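You operate a simulated robot arm through the tools that you are given. There is no shell and no other tool.

You are at the controls of a simulated two-armed robot. One attempt, no reset.

Task
Start a STONE firing at 1210 C.
Fine: set it with the arrow buttons; lid latched; one press of start; leave the hold knob.

The check looks at the end state, three seconds after you hand in, the way a careful person would. Anything else that was tipped, shoved, dropped, spilled or broken makes it a failure. Lids that push on must go on centred and level and be pressed home; caps that screw on are set level and turned clockwise until they are tight.

Robot
Two 7-joint arms with two-finger grippers on one trunk that stands fixed in place. Base frame: the origin is at the foot of the trunk, x ahead of it, y to its left, z up. Units: m, degrees, N and s.
The left shoulder is at [0.024, 0.218, 1.23], the right one opposite. With the tool pointing down near the work surface each hand reaches from about 0.1 to 0.74 m from the base axis, measured 20 degrees to its own side. Payload 2.2 kg a hand.
The TCP of each hand is the grasp point between the finger pads, 0.019 m short of the fingertips. In the tool frame z runs along the fingers and y along their closing line. The gripper opens to 0.116 m. The gripper's body begins 0.07 m behind the TCP.
Orientation is that of the tool frame in the base frame, as a unit quaternion [x, y, z, w]. With the fingers straight down and closing along the base's y, the tool's x points along the base's -x, its y along +y and its z along -z.

Tools
- The arms move only by the tool play_rows. It takes "left_plan", "right_plan" or both (then of equal length, played together; a hand with none holds still); each is a list of rows, each an object (a shift or turn left out is 0, a gripper value left out holds the last) with "translation": the shift along the tool's x, y, z in units of 500 mm (1.0 is 500 mm), a list of three; "turn": the turn, a rotation vector about the tool's x, y, z in units of 60 degrees (1.0 is 60 degrees), a list of three. In form: [{"translation": [dx, dy, dz], "turn": [ax, ay, az]}, ...]. A call has 1 to 20 rows; each row is the pose to reach, as a shift and turn from the pose commanded when the call began, along the tool's axes at that moment. "left_fingers" and "right_fingers" are, for a hand that has rows, the opening, from 0 (shut) to 1 (fully open), set as the call begins (left out, the last holds). A call with a number of a shift or a turn outside -1 to 1 is refused whole. A row lasts 0.2 s, in which the tool goes at most 0.05 m and 8.6 degrees; a call with a longer step from one row to the next is refused whole, and so is a gripper value outside its range. Where a pose cannot be reached the arm comes as near as it can. A force on the tool above 40 N (or 10 N above the force at the start of the call, whichever is more), or a blocked arm, ends the call early, and 0.2 s more pass. The fingers move at their own pace and stop on an object; they squeeze with about 21 N. The grip force told is the motor's: it shows also when the fingers shut on nothing. Time passes only in rows, and 0.2 s behind the last, so rows that repeat a pose let the fingers close. The reply holds the time, the measured pose of the TCP, the force on the tool along the base axes, the opening and the grip force, in the units named above and with some noise, with the torque about the TCP (base axes, N m) and any sound that the robot's microphone picked up, and new pictures: "views" is both (left out), scene, wrist or none (wrist: the cameras of the hands that moved).
- Cameras (640 x 400 px; columns grow to the right, rows downward): "scene" is now at [0.126, 0.0254, 1.3947]; the picture's right is [0.23, -0.97, 0.00], its down [-0.62, -0.15, -0.77] and it looks along [0.75, 0.18, -0.63] (base axes); focal length 327 px, centre (320, 200). "left" rides on the left gripper at [0.069, 0.015, -0.097] in its tool frame; the picture's right is [-0.21, 0.98, 0.00], its down [-0.76, -0.17, -0.63] and it looks along [-0.62, -0.14, 0.77] (tool axes); focal length 251 px, centre (320, 200). "right" rides on the right gripper at [0.069, -0.015, -0.097] in its tool frame; the picture's right is [0.22, 0.98, 0.00], its down [-0.76, 0.17, -0.63] and it looks along [-0.62, 0.14, 0.77] (tool axes); focal length 251 px, centre (320, 200). There is no depth. A picture from a camera that has moved, and an enlarged one, comes with that camera's place and axes in the base frame and with its lens.
- lift_body(by): slides the trunk up (or, below 0, down) by that many m; the arms and the scene camera ride with it, the base frame stays. It gives what a move gives, with no picture.
- turn_head(pan, tilt): turns the head with the scene camera to pan (to the left, within 80 degrees either way) and tilt (down, from -29 to 69), counted from straight ahead of the robot. It gives what a move gives, and a new picture of the scene camera.
- inspect(camera, box): a new picture of the part [left, top, right, bottom] of that camera's present view, enlarged. The clock stands still meanwhile.
- job_done(): hands the job in; it is judged then, once.

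Places have to be worked out from the pictures, the camera data and where the tool is seen. Open the grippers and draw the arms clear of the work before you hand the job in, unless the task says otherwise.

The tools are called after "Request:" by a JSON object that holds its "method" and its "body". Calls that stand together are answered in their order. play_rows: Moves the arms, as the interface text tells. Its arguments: {"type":"object","properties":{"left_plan":{"type":"array","items":{"type":"object","properties":{"translation":{"type":"array","items":{"type":"number"}},"turn":{"type":"array","items":{"type":"number"}}}}},"left_fingers":{"type":"number"},"right_plan":{"type":"array","items":{"type":"object","properties":{"translation":{"type":"array","items":{"type":"number"}},"turn":{"type":"array","items":{"type":"number"}}}}},"right_fingers":{"type":"number"},"views":{"type":"string","enum":["both","scene","wrist","none"]}},"required":[]} The other tools are called the same way: lift_body (by) slides the trunk up or down; turn_head (pan, tilt) turns the head that bears the scene camera; inspect (camera, box) takes an enlarged picture of a part of a camera's view; job_done () hands the job in.

At the start:

```text
time_s: 0.0
left_position: [0.4096, 0.3632, 1.1859]
left_tool_rot: [-0.001, 1.0, -0.001, -0.001]
left_ft_force: [-0.4, 0.1, 0.4]
left_torque: [0.04, 0.02, 0.02]
left_grip_width: 0.1161
left_finger_force: 0.0
right_position: [0.4728, 0.03, 1.1691]
right_tool_rot: [0.0, 1.0, 0.0, -0.002]
right_ft_force: [0.5, 0.9, -0.6]
right_torque: [0.03, 0.02, 0.0]
right_grip_width: 0.1162
right_finger_force: 0.1
trunk travel left (down, up): [-0.375, 0.115]
head pan, tilt: [13.4, 39.1]
```

scene: 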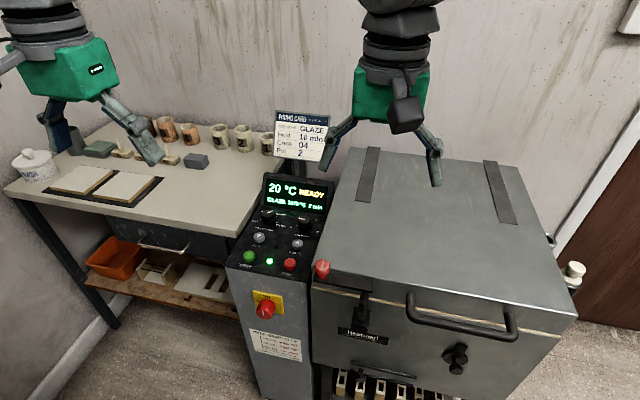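
right: 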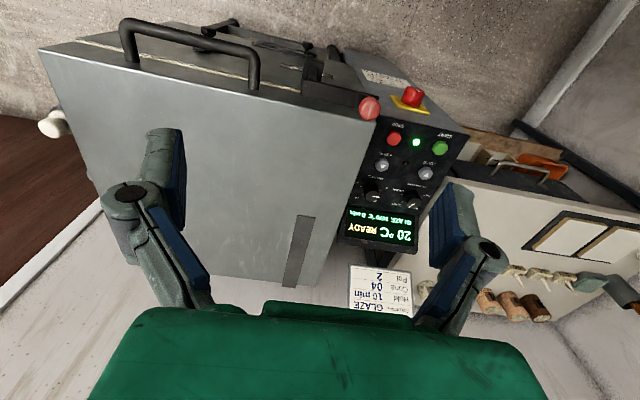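
left: 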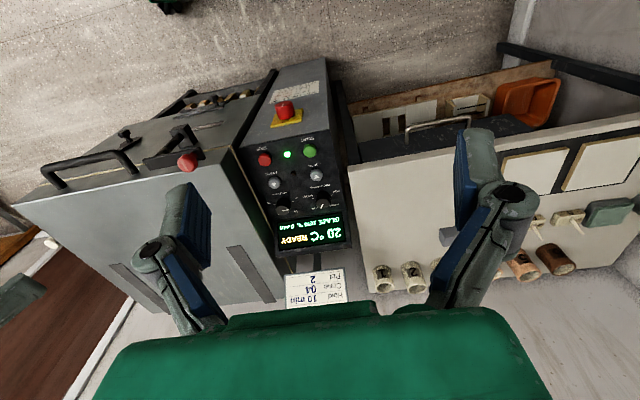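

I'll look closer at the control panel and the latch before moving anything.

Request:
{"method": "inspect", "body": {"camera": "scene", "box": [220, 160, 350, 290]}}

Request:
{"method": "inspect", "body": {"camera": "scene", "box": [230, 250, 420, 370]}}

Request:
{"method": "inspect", "body": {"camera": "left", "box": [240, 80, 360, 270]}}

Request:
{"method": "inspect", "body": {"camera": "right", "box": [330, 80, 460, 250]}}

Request:
{"method": "inspect", "body": {"camera": "scene", "box": [260, 100, 350, 180]}}

```text
3.08 times, centred on (285, 225) of scene
camera zoom: at [0.126, 0.0254, 1.3947], right [0.23, -0.97, 0.0], down [-0.62, -0.15, -0.77], along [0.75, 0.18, -0.63], focal length 1006 px, centre (428, 123)
```

zoom: 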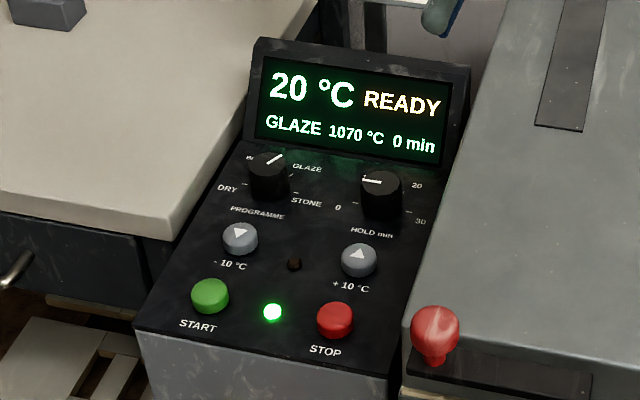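

```text
3.33 times, centred on (325, 310) of scene
camera zoom: at [0.126, 0.0254, 1.3947], right [0.23, -0.97, 0.0], down [-0.62, -0.15, -0.77], along [0.75, 0.18, -0.63], focal length 1090 px, centre (303, -167)
```

zoom: 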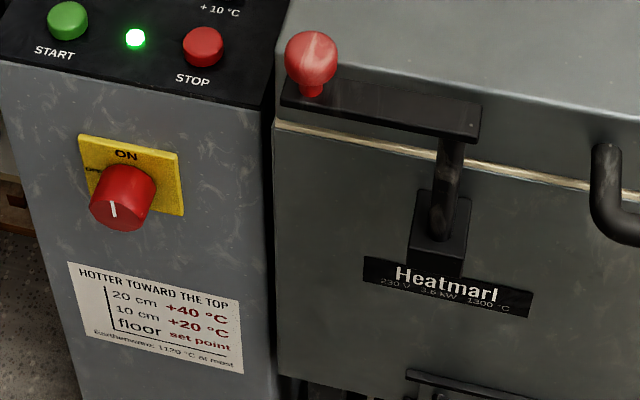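

```text
2.11 times, centred on (300, 175) of left
camera zoom: at [0.341, 0.3781, 1.2816], right [0.21, 0.98, 0.0], down [0.76, -0.17, 0.63], along [0.62, -0.14, -0.78], focal length 529 px, centre (362, 253)
```

zoom: 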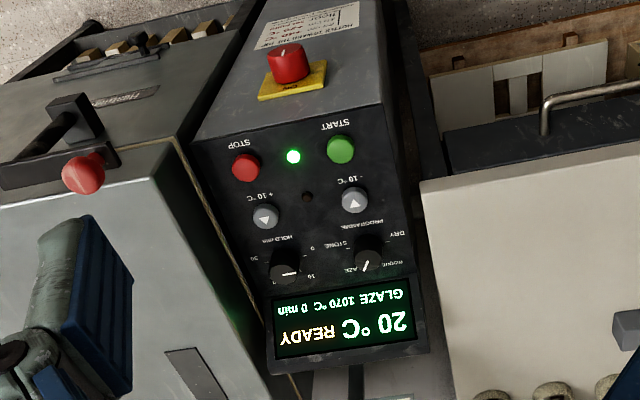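

```text
2.35 times, centred on (395, 165) of right
camera zoom: at [0.4048, 0.0137, 1.2643], right [-0.22, 0.98, 0.0], down [0.76, 0.17, 0.63], along [0.62, 0.14, -0.78], focal length 592 px, centre (144, 282)
```

zoom: 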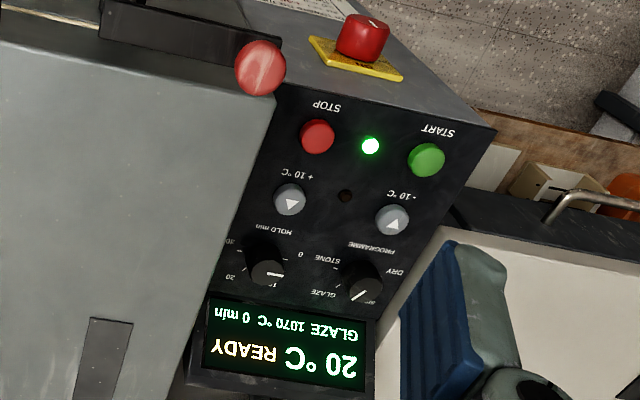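

```text
5.00 times, centred on (305, 140) of scene
camera zoom: at [0.126, 0.0254, 1.3947], right [0.23, -0.97, 0.0], down [-0.62, -0.15, -0.77], along [0.75, 0.18, -0.63], focal length 1636 px, centre (395, 500)
```

zoom: 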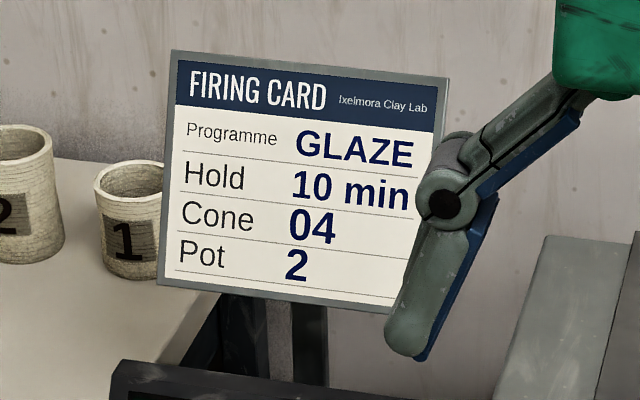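

The display reads GLAZE 1070 °C, so the programme knob needs turning to STONE and then the setpoint adjusting. I'll check the latch area and the knobs closer up.

Request:
{"method": "inspect", "body": {"camera": "right", "box": [200, 10, 440, 150]}}

Request:
{"method": "inspect", "body": {"camera": "left", "box": [10, 80, 260, 260]}}

Request:
{"method": "inspect", "body": {"camera": "scene", "box": [300, 240, 400, 350]}}

Request:
{"method": "inspect", "body": {"camera": "scene", "box": [245, 195, 335, 255]}}

Request:
{"method": "inspect", "body": {"camera": "left", "box": [255, 160, 345, 220]}}

```text
2.67 times, centred on (320, 80) of right
camera zoom: at [0.4048, 0.0137, 1.2643], right [-0.22, 0.98, 0.0], down [0.76, 0.17, 0.63], along [0.62, 0.14, -0.78], focal length 670 px, centre (320, 520)
```

zoom: 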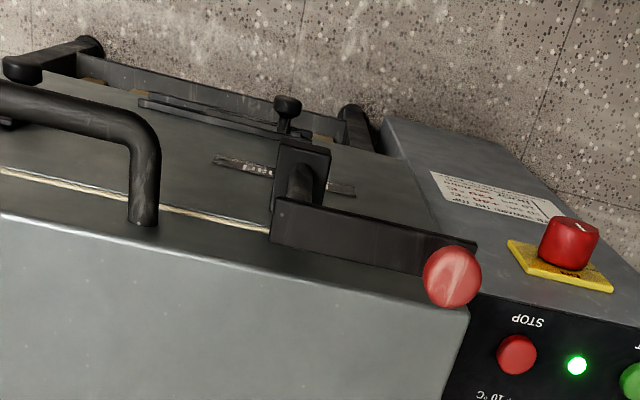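

```text
2.22 times, centred on (135, 170) of left
camera zoom: at [0.341, 0.3781, 1.2816], right [0.21, 0.98, 0.0], down [0.76, -0.17, 0.63], along [0.62, -0.14, -0.78], focal length 559 px, centre (731, 267)
```

zoom: 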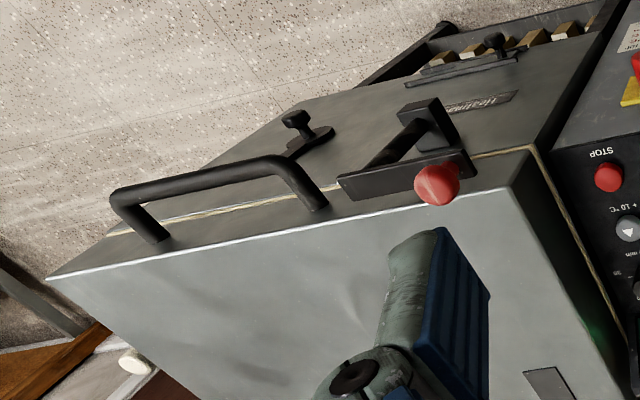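

```text
3.64 times, centred on (350, 295) of scene
camera zoom: at [0.126, 0.0254, 1.3947], right [0.23, -0.97, 0.0], down [-0.62, -0.15, -0.77], along [0.75, 0.18, -0.63], focal length 1190 px, centre (211, -146)
```

zoom: 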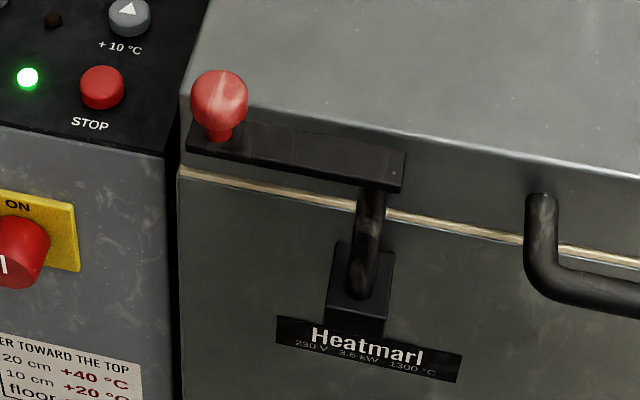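

```text
6.67 times, centred on (290, 225) of scene
camera zoom: at [0.126, 0.0254, 1.3947], right [0.23, -0.97, 0.0], down [-0.62, -0.15, -0.77], along [0.75, 0.18, -0.63], focal length 2181 px, centre (520, 33)
```

zoom: 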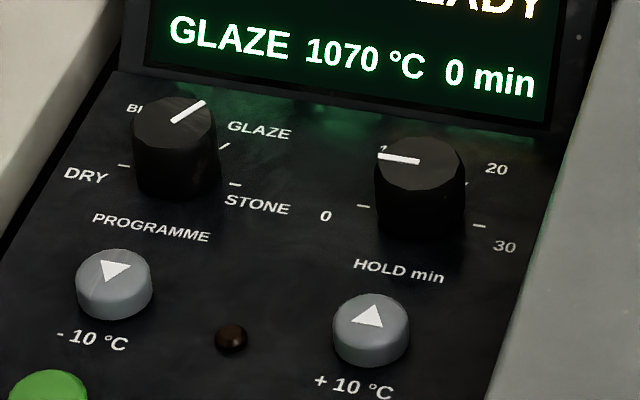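

```text
6.67 times, centred on (300, 190) of left
camera zoom: at [0.341, 0.3781, 1.2816], right [0.21, 0.98, 0.0], down [0.76, -0.17, 0.63], along [0.62, -0.14, -0.78], focal length 1676 px, centre (453, 267)
```

zoom: 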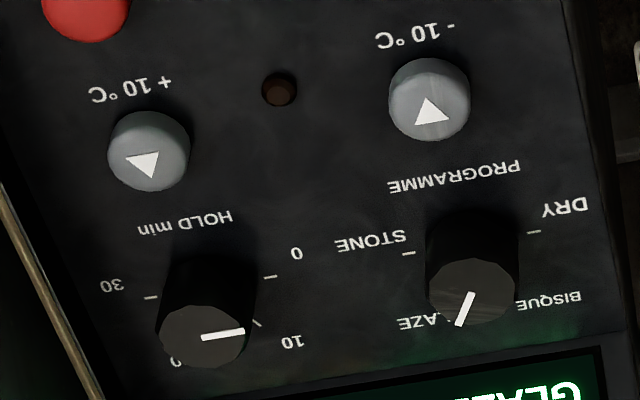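

Triangulating from the scene and left cameras: the latch's red knob is at about (0.508, 0.113, 0.914). Its bar lies in front of the lid edge (x≈0.547, lid top z≈0.865) and pivots near (0.508, 0.03), so the lid is not latched and the bar has to swing over it. I'll bring the right hand above the knob, turning it so the fingers will straddle the knob along x.

Request:
{"method": "play_rows", "body": {"right_plan": [{"translation": [-0.009, 0.021, 0.0], "turn": [0, 0, -0.125]}, {"translation": [-0.018, 0.042, 0.0], "turn": [0, 0, -0.25]}, {"translation": [-0.027, 0.063, 0.025], "turn": [0, 0, -0.375]}, {"translation": [-0.035, 0.083, 0.05], "turn": [0, 0, -0.5]}, {"translation": [-0.044, 0.104, 0.1], "turn": [0, 0, -0.625]}, {"translation": [-0.053, 0.125, 0.14], "turn": [0, 0, -0.75]}, {"translation": [-0.062, 0.145, 0.17], "turn": [0, 0, -0.875]}, {"translation": [-0.07, 0.166, 0.2], "turn": [0, 0, -1.0]}], "right_fingers": 0.5, "views": "none"}}

Request:
{"method": "play_rows", "body": {"right_plan": [{"turn": [0, 0, -0.125]}, {"turn": [0, 0, -0.25]}, {"turn": [0, 0, -0.375]}, {"turn": [0, 0, -0.5]}, {"turn": [0, 0, -0.5]}], "views": "both"}}

```text
time_s: 1.8
left_position: [0.4071, 0.3614, 1.1848]
left_tool_rot: [0.0, 1.0, -0.001, 0.0]
left_ft_force: [-0.3, 0.2, -0.3]
left_torque: [0.02, 0.02, 0.02]
left_grip_width: 0.116
left_finger_force: 0.1
right_position: [0.5166, 0.1047, 1.0785]
right_tool_rot: [-0.489, 0.872, 0.01, 0.006]
right_ft_force: [0.3, 0.3, -0.1]
right_torque: [-0.02, -0.02, 0.01]
right_grip_width: 0.058
right_finger_force: 0.1
trunk travel left (down, up): [-0.375, 0.115]
head pan, tilt: [13.4, 39.1]
```

```text
time_s: 3.0
left_position: [0.4065, 0.362, 1.1877]
left_tool_rot: [0.0, 1.0, 0.0, 0.002]
left_ft_force: [-0.1, -0.5, -0.8]
left_torque: [0.05, 0.02, -0.04]
left_grip_width: 0.1157
left_finger_force: 0.0
right_position: [0.5118, 0.1043, 1.0722]
right_tool_rot: [-0.702, 0.712, 0.005, 0.003]
right_ft_force: [0.0, -0.1, 0.3]
right_torque: [0.01, 0.0, 0.02]
right_grip_width: 0.0579
right_finger_force: 0.0
trunk travel left (down, up): [-0.375, 0.115]
head pan, tilt: [13.4, 39.1]
camera scene: at [0.1263, 0.0262, 1.3947], right [0.23, -0.97, 0.0], down [-0.62, -0.15, -0.77], along [0.75, 0.18, -0.63], focal length 327 px, centre (320, 200)
camera right: at [0.5274, 0.0336, 1.1673], right [-0.98, -0.2, 0.0], down [-0.15, 0.75, 0.64], along [-0.13, 0.63, -0.77], focal length 251 px, centre (320, 200)
```

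scene: 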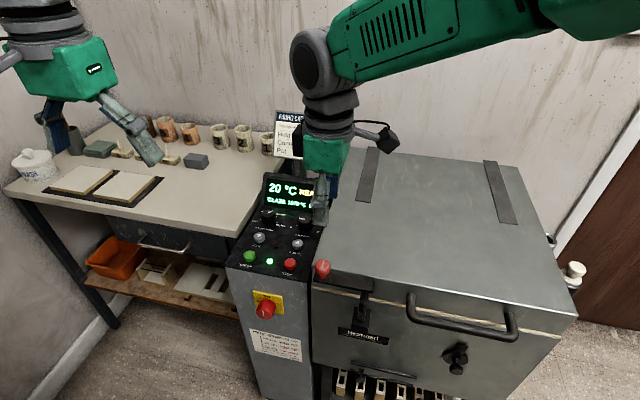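
right: 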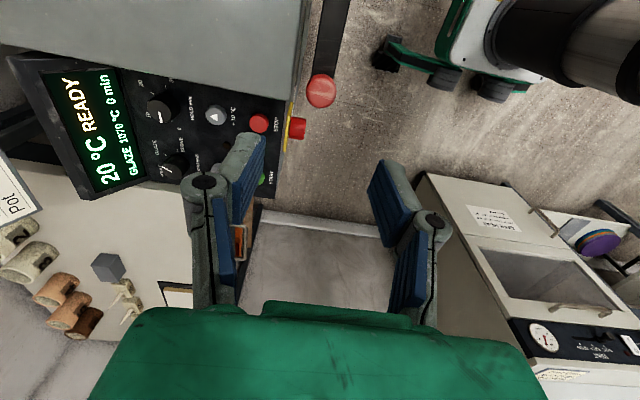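

The right hand hangs above the knob with its fingers spread along x. I'll come down part way and check the alignment with the knob.

Request:
{"method": "play_rows", "body": {"right_plan": [{"translation": [-0.006, 0, 0.07]}, {"translation": [-0.012, 0, 0.14]}, {"translation": [-0.012, 0, 0.2]}, {"translation": [-0.012, 0, 0.2]}], "right_fingers": 0.5}}

```text
time_s: 4.0
left_position: [0.4064, 0.3626, 1.1875]
left_tool_rot: [0.001, 1.0, 0.0, 0.001]
left_ft_force: [-0.9, 0.4, 0.8]
left_torque: [0.01, 0.02, 0.02]
left_grip_width: 0.1159
left_finger_force: 0.1
right_position: [0.5041, 0.1192, 0.9658]
right_tool_rot: [0.708, -0.707, 0.001, 0.0]
right_ft_force: [-0.3, -0.5, 0.1]
right_torque: [-0.01, -0.01, 0.01]
right_grip_width: 0.0581
right_finger_force: 0.1
trunk travel left (down, up): [-0.375, 0.115]
head pan, tilt: [13.4, 39.1]
camera scene: at [0.1263, 0.0265, 1.3947], right [0.23, -0.97, 0.0], down [-0.62, -0.15, -0.77], along [0.75, 0.18, -0.63], focal length 327 px, centre (320, 200)
camera right: at [0.5208, 0.05, 1.0623], right [-0.98, -0.22, 0.0], down [-0.17, 0.76, 0.63], along [-0.14, 0.62, -0.78], focal length 251 px, centre (320, 200)
```

scene: 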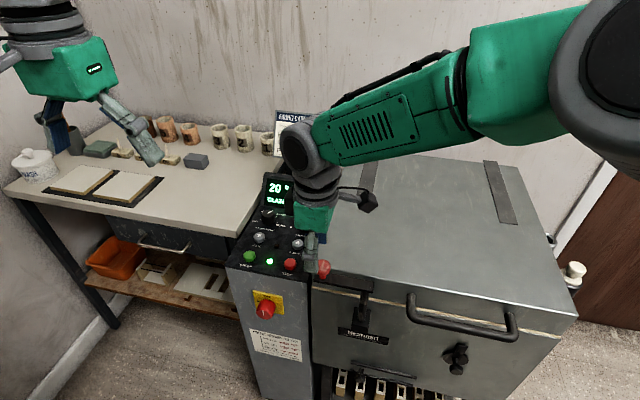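
right: 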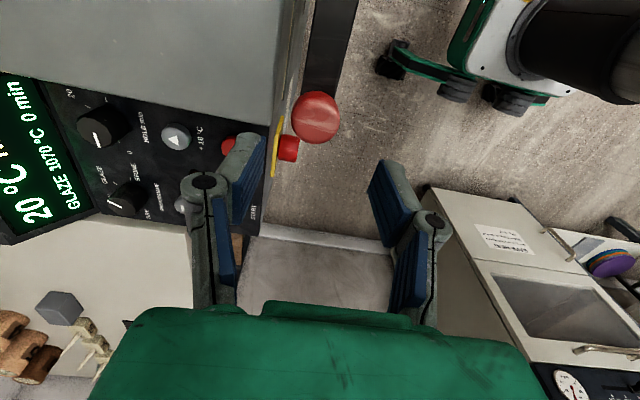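

The knob sits centred between the fingers in the closing direction, and the hand is about 1 cm too far in +y. I'll correct that and lower the fingers around the ball.

Request:
{"method": "play_rows", "body": {"right_plan": [{"translation": [0.02, -0.003, 0.0]}, {"translation": [0.02, -0.003, 0.05]}, {"translation": [0.02, -0.003, 0.1]}, {"translation": [0.02, -0.003, 0.1]}], "right_fingers": 0.5}}

Request:
{"method": "inspect", "body": {"camera": "scene", "box": [270, 190, 400, 310]}}

```text
time_s: 5.0
left_position: [0.406, 0.3612, 1.1881]
left_tool_rot: [0.0, 1.0, 0.0, 0.001]
left_ft_force: [-0.6, 0.1, 0.0]
left_torque: [0.0, -0.01, 0.01]
left_grip_width: 0.1162
left_finger_force: 0.0
right_position: [0.506, 0.1087, 0.918]
right_tool_rot: [0.707, -0.707, 0.0, 0.0]
right_ft_force: [0.3, -0.1, 0.3]
right_torque: [0.0, -0.02, -0.01]
right_grip_width: 0.0576
right_finger_force: 0.1
trunk travel left (down, up): [-0.375, 0.115]
head pan, tilt: [13.4, 39.1]
camera scene: at [0.1259, 0.0264, 1.3948], right [0.23, -0.97, 0.0], down [-0.62, -0.15, -0.77], along [0.75, 0.18, -0.63], focal length 327 px, centre (320, 200)
camera right: at [0.5229, 0.0387, 1.0148], right [-0.98, -0.22, 0.0], down [-0.17, 0.76, 0.63], along [-0.13, 0.62, -0.77], focal length 251 px, centre (320, 200)
```

scene: 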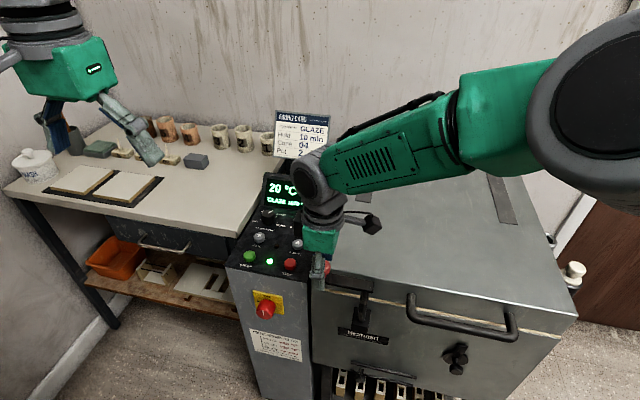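
right: 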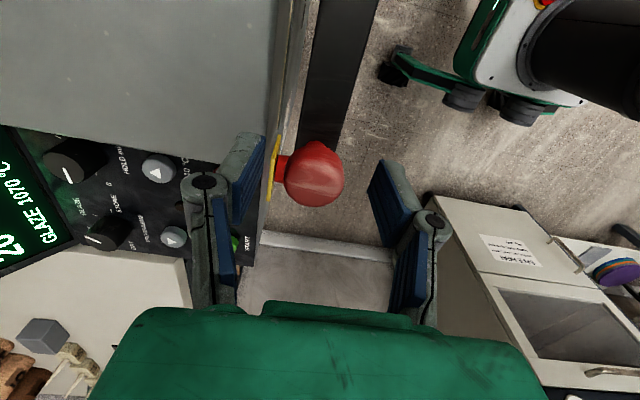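

```text
3.33 times, centred on (335, 250) of scene
camera zoom: at [0.1259, 0.0264, 1.3948], right [0.23, -0.97, 0.0], down [-0.62, -0.15, -0.77], along [0.75, 0.18, -0.63], focal length 1090 px, centre (270, 33)
```

zoom: 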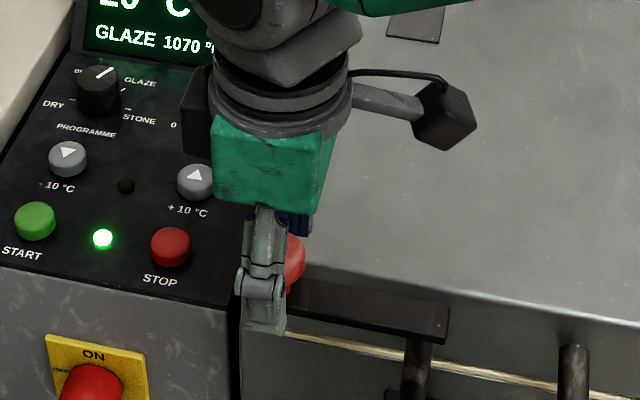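

The ball knob is between the fingers. I'll narrow the fingers to just over the ball's width and swing the bar clockwise (as seen from above) in the first 60° of the arc, turning the hand along with it.

Request:
{"method": "play_rows", "body": {"right_plan": [{"translation": [0, 0, 0]}, {"translation": [0, 0, 0]}, {"translation": [0.0013, -0.0204, 0], "turn": [0, 0, 0.125]}, {"translation": [0.0053, -0.0404, 0], "turn": [0, 0, 0.25]}, {"translation": [0.0119, -0.0597, 0], "turn": [0, 0, 0.375]}, {"translation": [0.0209, -0.078, 0], "turn": [0, 0, 0.5]}, {"translation": [0.0322, -0.095, 0], "turn": [0, 0, 0.625]}, {"translation": [0.0457, -0.1103, 0], "turn": [0, 0, 0.75]}, {"translation": [0.061, -0.1238, 0], "turn": [0, 0, 0.875]}, {"translation": [0.078, -0.1351, 0], "turn": [0, 0, 1.0]}, {"translation": [0.078, -0.1351, 0], "turn": [0, 0, 1.0]}], "right_fingers": 0.31}}

Request:
{"method": "inspect", "body": {"camera": "scene", "box": [270, 190, 420, 330]}}

```text
time_s: 7.4
left_position: [0.4066, 0.3613, 1.1867]
left_tool_rot: [0.001, 1.0, 0.0, 0.001]
left_ft_force: [-0.2, -0.5, 0.6]
left_torque: [0.01, 0.0, -0.01]
left_grip_width: 0.1161
left_finger_force: 0.0
right_position: [0.5757, 0.0708, 0.9198]
right_tool_rot: [-0.257, 0.966, 0.001, 0.001]
right_ft_force: [-0.3, 0.1, -0.2]
right_torque: [0.01, 0.0, -0.02]
right_grip_width: 0.0362
right_finger_force: 0.1
trunk travel left (down, up): [-0.375, 0.115]
head pan, tilt: [13.4, 39.1]
camera scene: at [0.1267, 0.0262, 1.3947], right [0.23, -0.97, 0.0], down [-0.62, -0.15, -0.77], along [0.75, 0.18, -0.63], focal length 327 px, centre (320, 200)
camera right: at [0.5238, 0.0217, 1.0166], right [-0.67, 0.74, 0.0], down [0.57, 0.52, 0.63], along [0.47, 0.43, -0.77], focal length 251 px, centre (320, 200)
```

scene: 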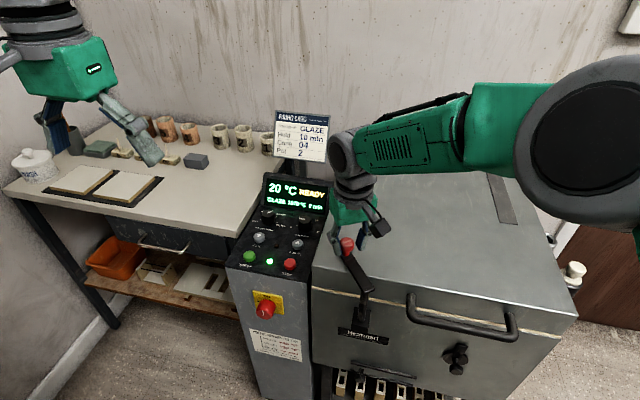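
right: 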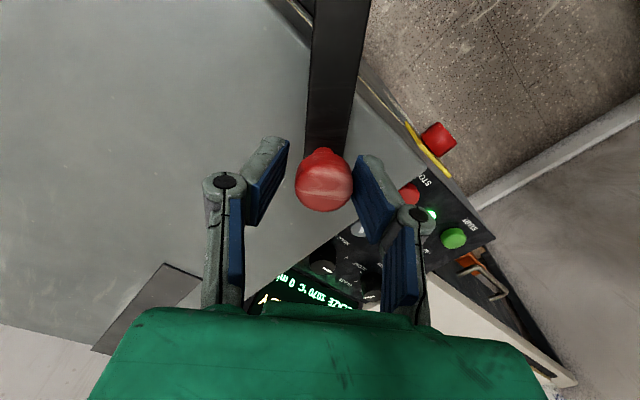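

```text
2.86 times, centred on (345, 260) of scene
camera zoom: at [0.1267, 0.0262, 1.3947], right [0.23, -0.97, 0.0], down [-0.62, -0.15, -0.77], along [0.75, 0.18, -0.63], focal length 935 px, centre (249, 29)
```

zoom: 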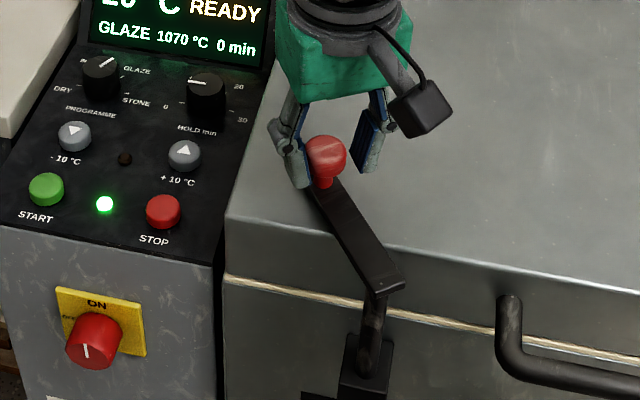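

The bar swings freely with the hand and is now over the lid. I'll continue the last 30° until it points straight back over the lid.

Request:
{"method": "play_rows", "body": {"right_plan": [{"translation": [0.0013, -0.0204, 0], "turn": [0, 0, 0.125]}, {"translation": [0.0053, -0.0404, 0], "turn": [0, 0, 0.25]}, {"translation": [0.0119, -0.0597, 0], "turn": [0, 0, 0.375]}, {"translation": [0.0209, -0.078, 0], "turn": [0, 0, 0.5]}, {"translation": [0.0209, -0.078, 0], "turn": [0, 0, 0.5]}]}}

Request:
{"method": "inspect", "body": {"camera": "scene", "box": [270, 190, 420, 330]}}

```text
time_s: 8.6
left_position: [0.4064, 0.3624, 1.1861]
left_tool_rot: [0.0, 1.0, 0.001, 0.001]
left_ft_force: [-0.2, -1.1, 0.1]
left_torque: [-0.01, 0.0, -0.02]
left_grip_width: 0.1161
left_finger_force: 0.0
right_position: [0.5861, 0.0317, 0.9196]
right_tool_rot: [0.001, 1.0, 0.0, 0.001]
right_ft_force: [0.3, -1.1, -0.9]
right_torque: [-0.05, -0.01, -0.06]
right_grip_width: 0.0365
right_finger_force: 0.5
trunk travel left (down, up): [-0.375, 0.115]
head pan, tilt: [13.4, 39.1]
camera scene: at [0.1267, 0.0258, 1.3947], right [0.23, -0.97, 0.0], down [-0.62, -0.15, -0.77], along [0.75, 0.18, -0.63], focal length 327 px, centre (320, 200)
camera right: at [0.5178, 0.0157, 1.0155], right [-0.21, 0.98, 0.0], down [0.76, 0.16, 0.63], along [0.62, 0.14, -0.77], focal length 251 px, centre (320, 200)
```

scene: 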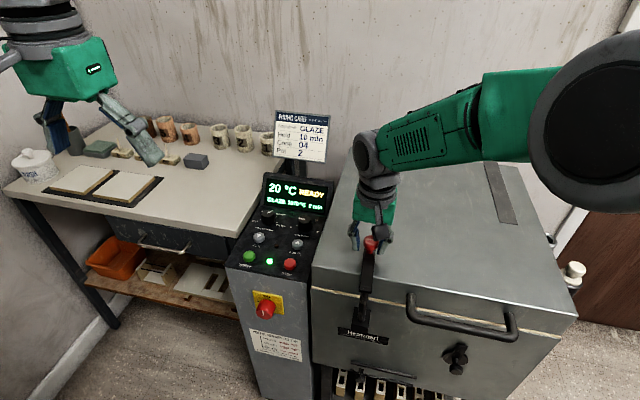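
right: 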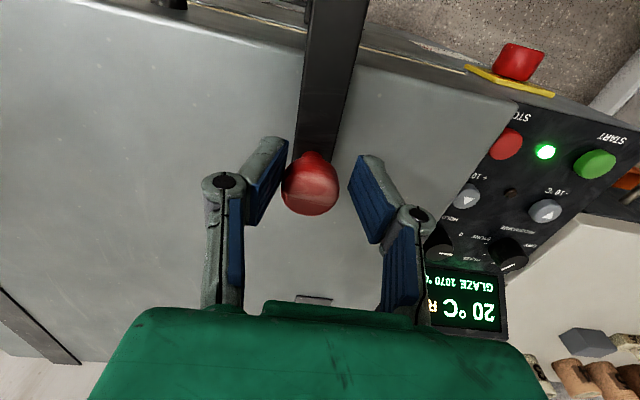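

```text
2.86 times, centred on (345, 260) of scene
camera zoom: at [0.1267, 0.0258, 1.3947], right [0.23, -0.97, 0.0], down [-0.62, -0.15, -0.77], along [0.75, 0.18, -0.63], focal length 935 px, centre (249, 29)
```

zoom: 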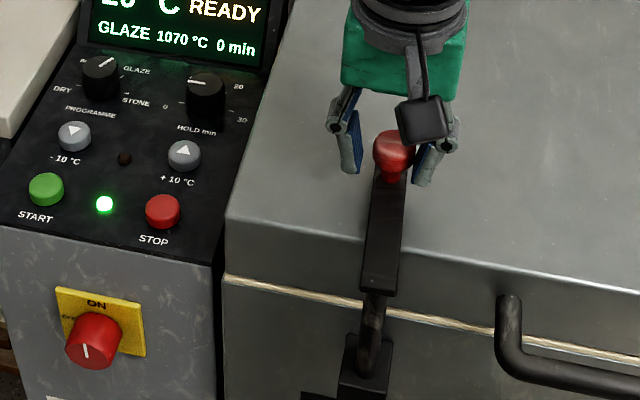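

The bar now points straight back over the lid, and the knob seems to have run slightly ahead against the outer finger. I'll open the fingers to see where it settles.

Request:
{"method": "play_rows", "body": {"right_plan": [{"translation": [0, 0, 0]}, {"translation": [0, 0, 0]}], "right_fingers": 0.55}}

Request:
{"method": "inspect", "body": {"camera": "scene", "box": [300, 190, 420, 330]}}

```text
time_s: 9.2
left_position: [0.4074, 0.3621, 1.1863]
left_tool_rot: [0.0, 1.0, 0.0, 0.0]
left_ft_force: [0.7, 0.6, -0.1]
left_torque: [0.0, -0.04, -0.02]
left_grip_width: 0.116
left_finger_force: 0.0
right_position: [0.5854, 0.031, 0.9182]
right_tool_rot: [0.001, 1.0, 0.0, 0.001]
right_ft_force: [-0.9, 0.0, -0.3]
right_torque: [-0.03, -0.04, 0.01]
right_grip_width: 0.0637
right_finger_force: 0.0
trunk travel left (down, up): [-0.375, 0.115]
head pan, tilt: [13.4, 39.1]
camera scene: at [0.1267, 0.0259, 1.3947], right [0.23, -0.97, 0.0], down [-0.62, -0.15, -0.77], along [0.75, 0.18, -0.63], focal length 327 px, centre (320, 200)
camera right: at [0.5177, 0.016, 1.0154], right [-0.21, 0.98, 0.0], down [0.76, 0.17, 0.63], along [0.62, 0.14, -0.77], focal length 251 px, centre (320, 200)
```

scene: 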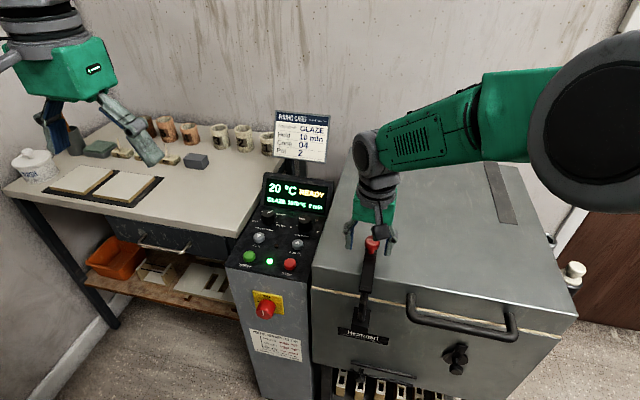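
right: 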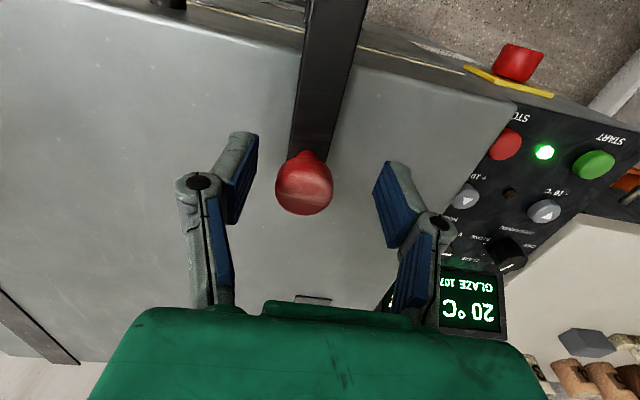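

```text
2.86 times, centred on (360, 260) of scene
camera zoom: at [0.1267, 0.0259, 1.3947], right [0.23, -0.97, 0.0], down [-0.62, -0.15, -0.77], along [0.75, 0.18, -0.63], focal length 935 px, centre (206, 29)
```

zoom: 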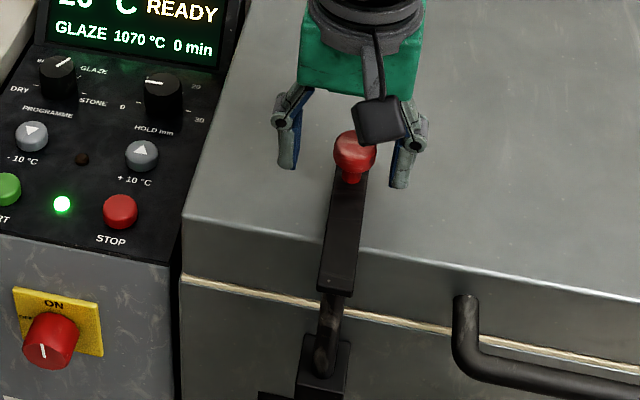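

The bar drifted a few degrees further on its own when freed, as if a detent or over-centre spring pulled it home. I'll nudge it gently once to confirm it sits against its end stop.

Request:
{"method": "play_rows", "body": {"right_plan": [{"translation": [0, -0.02, 0]}, {"translation": [0, -0.04, 0]}, {"translation": [0, -0.046, 0]}, {"translation": [0, -0.05, 0]}, {"translation": [0, -0.054, 0]}, {"translation": [0, -0.054, 0]}]}}

Request:
{"method": "inspect", "body": {"camera": "scene", "box": [300, 190, 420, 330]}}

```text
time_s: 10.6
left_position: [0.4059, 0.3623, 1.1878]
left_tool_rot: [0.0, 1.0, -0.001, 0.001]
left_ft_force: [0.4, 0.5, 0.2]
left_torque: [0.01, 0.01, 0.01]
left_grip_width: 0.1161
left_finger_force: 0.0
right_position: [0.5862, 0.0048, 0.9202]
right_tool_rot: [0.0, 1.0, 0.001, 0.0]
right_ft_force: [2.0, 8.4, -0.3]
right_torque: [0.07, -0.06, -0.05]
right_grip_width: 0.0696
right_finger_force: 4.3
trunk travel left (down, up): [-0.375, 0.115]
head pan, tilt: [13.4, 39.1]
camera scene: at [0.1273, 0.0287, 1.3946], right [0.23, -0.97, 0.0], down [-0.62, -0.15, -0.77], along [0.75, 0.18, -0.63], focal length 327 px, centre (320, 200)
camera right: at [0.5168, -0.0118, 1.0156], right [-0.22, 0.98, 0.0], down [0.76, 0.17, 0.63], along [0.62, 0.14, -0.77], focal length 251 px, centre (320, 200)
```

scene: 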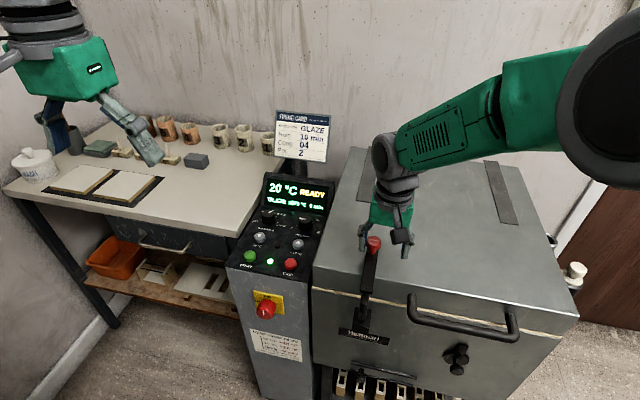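
right: 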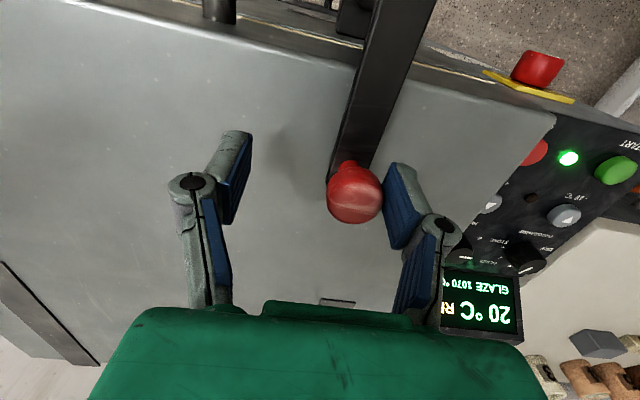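

```text
2.86 times, centred on (360, 260) of scene
camera zoom: at [0.1273, 0.0287, 1.3946], right [0.23, -0.97, 0.0], down [-0.62, -0.15, -0.77], along [0.75, 0.18, -0.63], focal length 935 px, centre (206, 29)
```

zoom: 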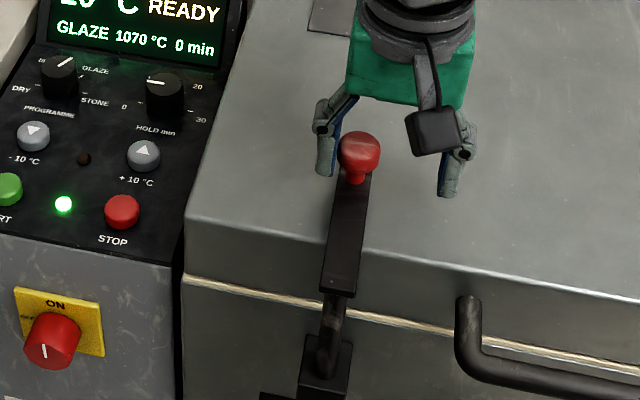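

The bar resisted with 8 N and didn't move, so it's against its end stop over the lid: latched. I'll back the right hand off the knob, lift straight up and draw it away to the right.

Request:
{"method": "play_rows", "body": {"right_plan": [{"translation": [0, 0.03, 0]}, {"translation": [0, 0.03, 0]}, {"translation": [0, 0.03, -0.08]}, {"translation": [0, 0.03, -0.16]}, {"translation": [0, 0.03, -0.24]}, {"translation": [0, 0.03, -0.32]}, {"translation": [0.05, -0.04, -0.36]}, {"translation": [0.1, -0.11, -0.4]}, {"translation": [0.15, -0.18, -0.42]}, {"translation": [0.2, -0.25, -0.44]}, {"translation": [0.25, -0.32, -0.46]}, {"translation": [0.3, -0.39, -0.46]}, {"translation": [0.35, -0.46, -0.46]}, {"translation": [0.4, -0.53, -0.46]}, {"translation": [0.4, -0.6, -0.46]}], "views": "scene"}}

Request:
{"method": "inspect", "body": {"camera": "scene", "box": [220, 160, 420, 340]}}

```text
time_s: 13.8
left_position: [0.4074, 0.3588, 1.1872]
left_tool_rot: [0.0, 1.0, 0.001, 0.0]
left_ft_force: [-0.5, -0.1, 0.5]
left_torque: [0.05, 0.03, 0.02]
left_grip_width: 0.1159
left_finger_force: 0.0
right_position: [0.3868, -0.301, 1.1472]
right_tool_rot: [-0.001, 1.0, 0.001, -0.001]
right_ft_force: [0.0, 0.8, 0.6]
right_torque: [0.04, 0.0, 0.0]
right_grip_width: 0.064
right_finger_force: 0.0
trunk travel left (down, up): [-0.375, 0.115]
head pan, tilt: [13.4, 39.1]
camera scene: at [0.1258, 0.0209, 1.3948], right [0.23, -0.97, 0.0], down [-0.62, -0.15, -0.77], along [0.75, 0.18, -0.63], focal length 327 px, centre (320, 200)
```

scene: 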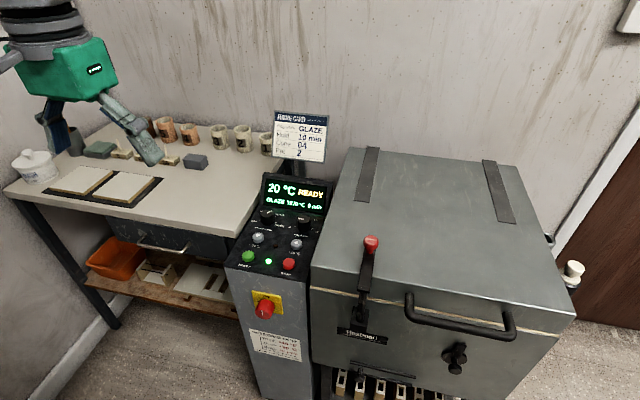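

```text
2.22 times, centred on (320, 250) of scene
camera zoom: at [0.1258, 0.0209, 1.3948], right [0.23, -0.97, 0.0], down [-0.62, -0.15, -0.77], along [0.75, 0.18, -0.63], focal length 727 px, centre (320, 89)
```

zoom: 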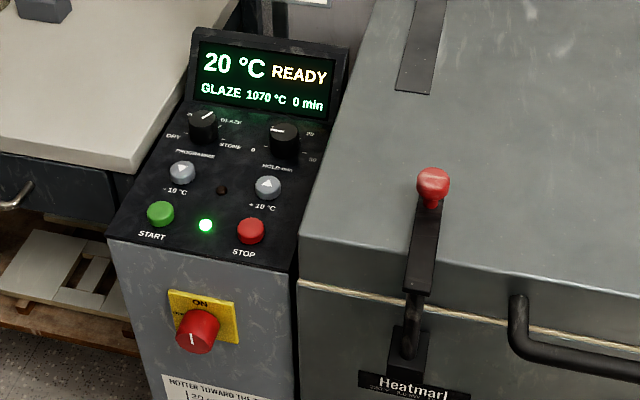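

The latch is set and the right hand is clear. Next I'll bring the left hand over the panel to see the programme knob closely.

Request:
{"method": "play_rows", "body": {"left_plan": [{"translation": [-0.055, -0.015, 0.04]}, {"translation": [-0.11, -0.03, 0.08]}, {"translation": [-0.165, -0.046, 0.125]}, {"translation": [-0.22, -0.061, 0.167]}, {"translation": [-0.275, -0.077, 0.21]}, {"translation": [-0.33, -0.092, 0.25]}, {"translation": [-0.39, -0.108, 0.29]}, {"translation": [-0.445, -0.123, 0.334]}, {"translation": [-0.445, -0.123, 0.334]}, {"translation": [-0.445, -0.123, 0.334]}], "left_fingers": 0.5, "views": "both"}}

Request:
{"method": "inspect", "body": {"camera": "left", "box": [200, 60, 440, 260]}}

```text
time_s: 16.0
left_position: [0.6304, 0.2999, 1.0195]
left_tool_rot: [-0.001, 1.0, 0.001, 0.001]
left_ft_force: [0.2, -0.2, -0.4]
left_torque: [0.03, -0.01, 0.0]
left_grip_width: 0.0577
left_finger_force: 0.1
right_position: [0.3857, -0.2982, 1.1475]
right_tool_rot: [0.001, 1.0, 0.0, 0.001]
right_ft_force: [-0.2, -0.4, -0.3]
right_torque: [-0.01, -0.02, -0.02]
right_grip_width: 0.0638
right_finger_force: 0.1
trunk travel left (down, up): [-0.375, 0.115]
head pan, tilt: [13.4, 39.1]
camera scene: at [0.1266, 0.0228, 1.3947], right [0.23, -0.97, 0.0], down [-0.62, -0.15, -0.77], along [0.75, 0.18, -0.63], focal length 327 px, centre (320, 200)
camera left: at [0.5609, 0.3146, 1.1159], right [0.21, 0.98, 0.0], down [0.76, -0.17, 0.63], along [0.62, -0.14, -0.77], focal length 251 px, centre (320, 200)
```

scene: 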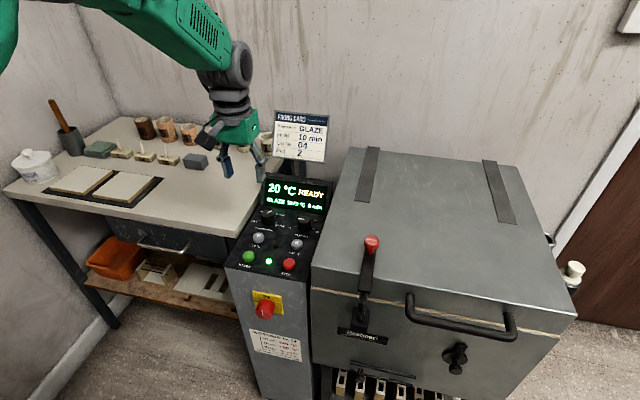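
left: 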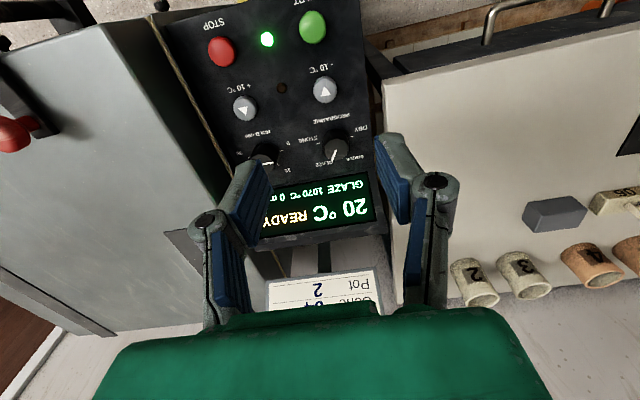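

```text
2.00 times, centred on (320, 160) of left
camera zoom: at [0.5609, 0.3146, 1.1159], right [0.21, 0.98, 0.0], down [0.76, -0.17, 0.63], along [0.62, -0.14, -0.77], focal length 503 px, centre (320, 280)
```

zoom: 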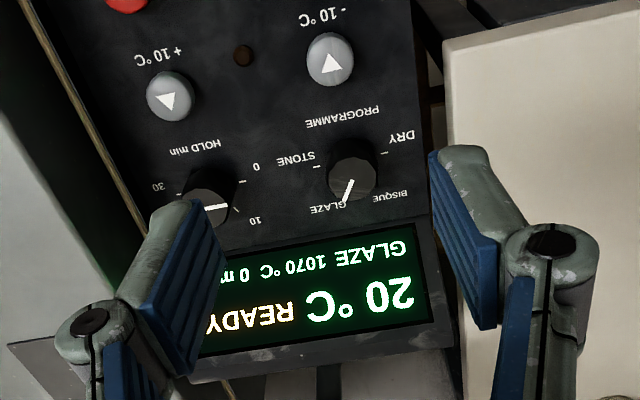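

The panel is nearly level. The programme knob's axis is at about (0.712, 0.302) with its top at z≈0.834, and its pointer is at GLAZE, 30° right of "up". STONE is at 90°, so it needs 60° clockwise. The knob is near the limit of the left arm's reach, so I'll lower the trunk 0.1 m first.

Request:
{"method": "lift_body", "body": {"by": -0.1}}

```text
time_s: 17.3
left_position: [0.6288, 0.2996, 0.9206]
left_tool_rot: [0.0, 1.0, 0.0, 0.001]
left_ft_force: [0.1, -0.6, -0.3]
left_torque: [0.0, -0.02, -0.01]
left_grip_width: 0.058
left_finger_force: 0.0
right_position: [0.3854, -0.299, 1.0484]
right_tool_rot: [0.0, 1.0, 0.001, 0.002]
right_ft_force: [0.0, 0.5, -0.5]
right_torque: [0.03, 0.02, 0.06]
right_grip_width: 0.0641
right_finger_force: 0.1
trunk travel left (down, up): [-0.275, 0.215]
head pan, tilt: [13.4, 39.1]
```

The trunk is down. Now I'll move the left hand over the knob with the fingers turned -30°, so the 60° twist stays symmetric.

Request:
{"method": "play_rows", "body": {"left_plan": [{"translation": [-0.035, 0.001, 0.0], "turn": [0, 0, -0.1]}, {"translation": [-0.07, 0.002, 0.01], "turn": [0, 0, -0.2]}, {"translation": [-0.105, 0.003, 0.02], "turn": [0, 0, -0.3]}, {"translation": [-0.14, 0.004, 0.03], "turn": [0, 0, -0.4]}, {"translation": [-0.166, 0.005, 0.04], "turn": [0, 0, -0.5]}, {"translation": [-0.166, 0.005, 0.04], "turn": [0, 0, -0.5]}, {"translation": [-0.166, 0.005, 0.04], "turn": [0, 0, -0.5]}], "left_fingers": 0.5}}

Request:
{"method": "inspect", "body": {"camera": "left", "box": [200, 60, 440, 260]}}

Request:
{"method": "inspect", "body": {"camera": "scene", "box": [220, 80, 380, 230]}}

```text
time_s: 18.9
left_position: [0.7147, 0.3022, 0.8982]
left_tool_rot: [-0.259, 0.966, 0.0, 0.001]
left_ft_force: [0.6, -0.2, -0.3]
left_torque: [-0.02, -0.01, -0.01]
left_grip_width: 0.0579
left_finger_force: 0.0
right_position: [0.3858, -0.2997, 1.0476]
right_tool_rot: [0.0, 1.0, 0.002, 0.001]
right_ft_force: [-0.4, -0.7, -0.7]
right_torque: [0.02, 0.02, 0.0]
right_grip_width: 0.0637
right_finger_force: 0.1
trunk travel left (down, up): [-0.275, 0.215]
head pan, tilt: [13.4, 39.1]
camera scene: at [0.127, 0.0229, 1.2947], right [0.23, -0.97, 0.0], down [-0.62, -0.15, -0.77], along [0.75, 0.18, -0.63], focal length 327 px, centre (320, 200)
camera left: at [0.6478, 0.2809, 0.9956], right [-0.3, 0.95, 0.0], down [0.74, 0.23, 0.63], along [0.6, 0.19, -0.77], focal length 251 px, centre (320, 200)
```

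scene: 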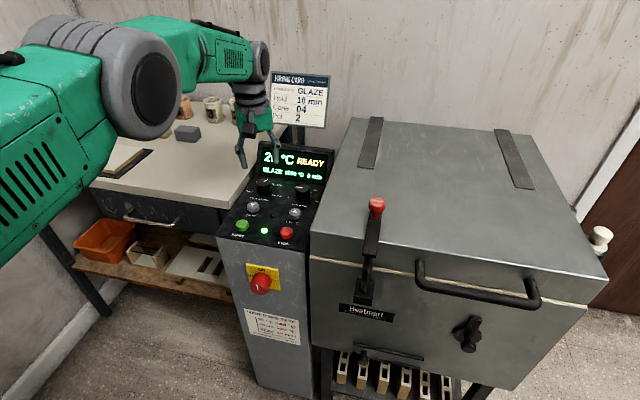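
left: 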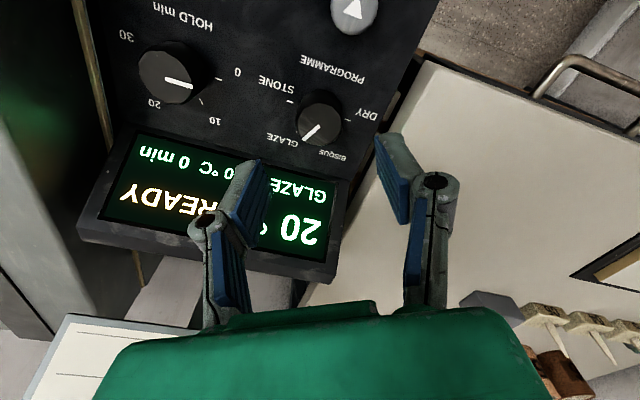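

```text
2.00 times, centred on (320, 160) of left
camera zoom: at [0.6478, 0.2809, 0.9956], right [-0.3, 0.95, 0.0], down [0.74, 0.23, 0.63], along [0.6, 0.19, -0.77], focal length 503 px, centre (320, 280)
```

zoom: 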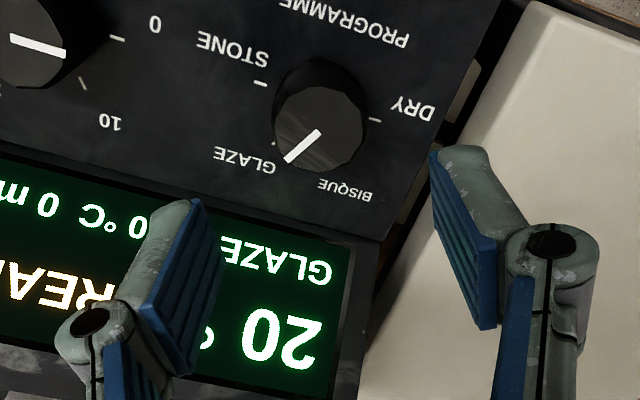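

```text
2.67 times, centred on (300, 155) of scene
camera zoom: at [0.127, 0.0229, 1.2947], right [0.23, -0.97, 0.0], down [-0.62, -0.15, -0.77], along [0.75, 0.18, -0.63], focal length 872 px, centre (373, 320)
```

zoom: 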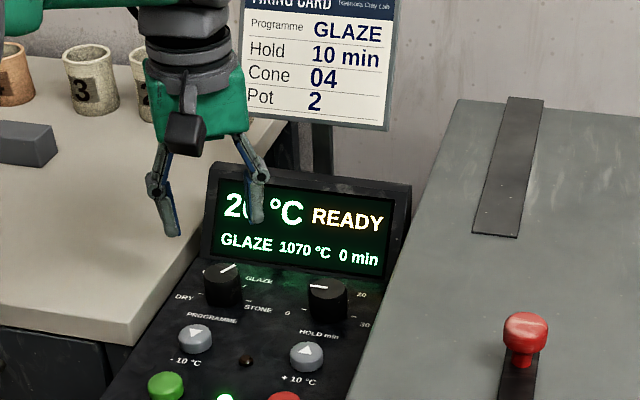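

The knob top projects to (0.710, 0.301), within 2–3 mm of the hand's position. I'll lower the open fingers around it, with tips ending about 8 mm above the panel, and check.

Request:
{"method": "play_rows", "body": {"left_plan": [{"translation": [0.0035, 0.002, 0.03]}, {"translation": [0.0035, 0.002, 0.06]}, {"translation": [0.0035, 0.002, 0.09]}, {"translation": [0.0035, 0.002, 0.115]}, {"translation": [0.0035, 0.002, 0.134]}, {"translation": [0.0035, 0.002, 0.134]}], "left_fingers": 0.5}}

Request:
{"method": "inspect", "body": {"camera": "left", "box": [200, 60, 440, 260]}}

Request:
{"method": "inspect", "body": {"camera": "scene", "box": [220, 110, 340, 240]}}

```text
time_s: 20.3
left_position: [0.7111, 0.3013, 0.832]
left_tool_rot: [-0.258, 0.966, 0.0, 0.001]
left_ft_force: [-0.6, -0.7, 0.8]
left_torque: [0.01, 0.02, -0.03]
left_grip_width: 0.0579
left_finger_force: 0.0
right_position: [0.3866, -0.299, 1.0472]
right_tool_rot: [0.0, 1.0, 0.001, 0.0]
right_ft_force: [0.0, 0.0, -0.4]
right_torque: [0.02, 0.04, -0.02]
right_grip_width: 0.0637
right_finger_force: 0.1
trunk travel left (down, up): [-0.275, 0.215]
head pan, tilt: [13.4, 39.1]
camera scene: at [0.1266, 0.023, 1.2947], right [0.23, -0.97, 0.0], down [-0.62, -0.15, -0.77], along [0.75, 0.18, -0.63], focal length 327 px, centre (320, 200)
camera left: at [0.6447, 0.2807, 0.9285], right [-0.3, 0.95, 0.0], down [0.74, 0.23, 0.63], along [0.6, 0.19, -0.77], focal length 251 px, centre (320, 200)
```

scene: 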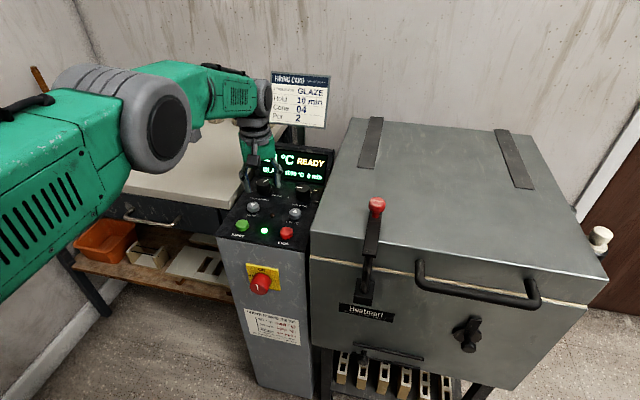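
left: 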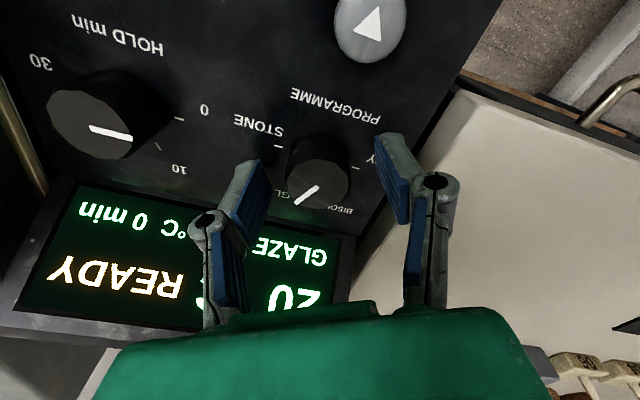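

```text
2.00 times, centred on (320, 160) of left
camera zoom: at [0.6447, 0.2807, 0.9285], right [-0.3, 0.95, 0.0], down [0.74, 0.23, 0.63], along [0.6, 0.19, -0.77], focal length 503 px, centre (320, 280)
```

zoom: 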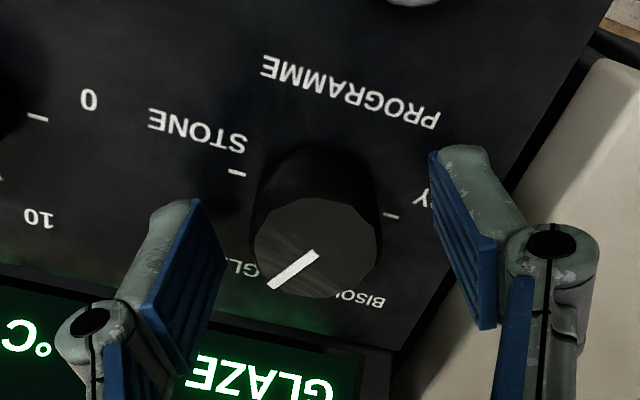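

```text
3.08 times, centred on (280, 175) of scene
camera zoom: at [0.1266, 0.023, 1.2947], right [0.23, -0.97, 0.0], down [-0.62, -0.15, -0.77], along [0.75, 0.18, -0.63], focal length 1006 px, centre (443, 277)
```

zoom: 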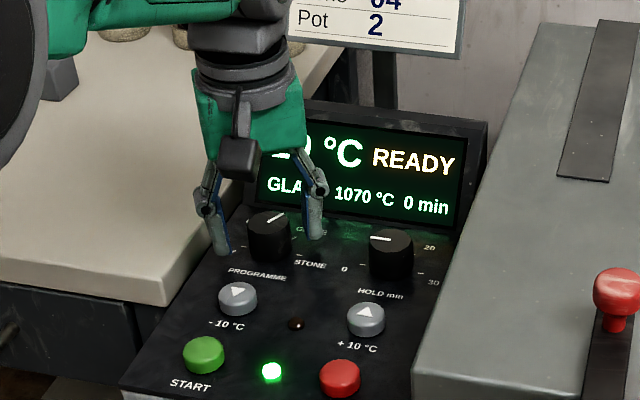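

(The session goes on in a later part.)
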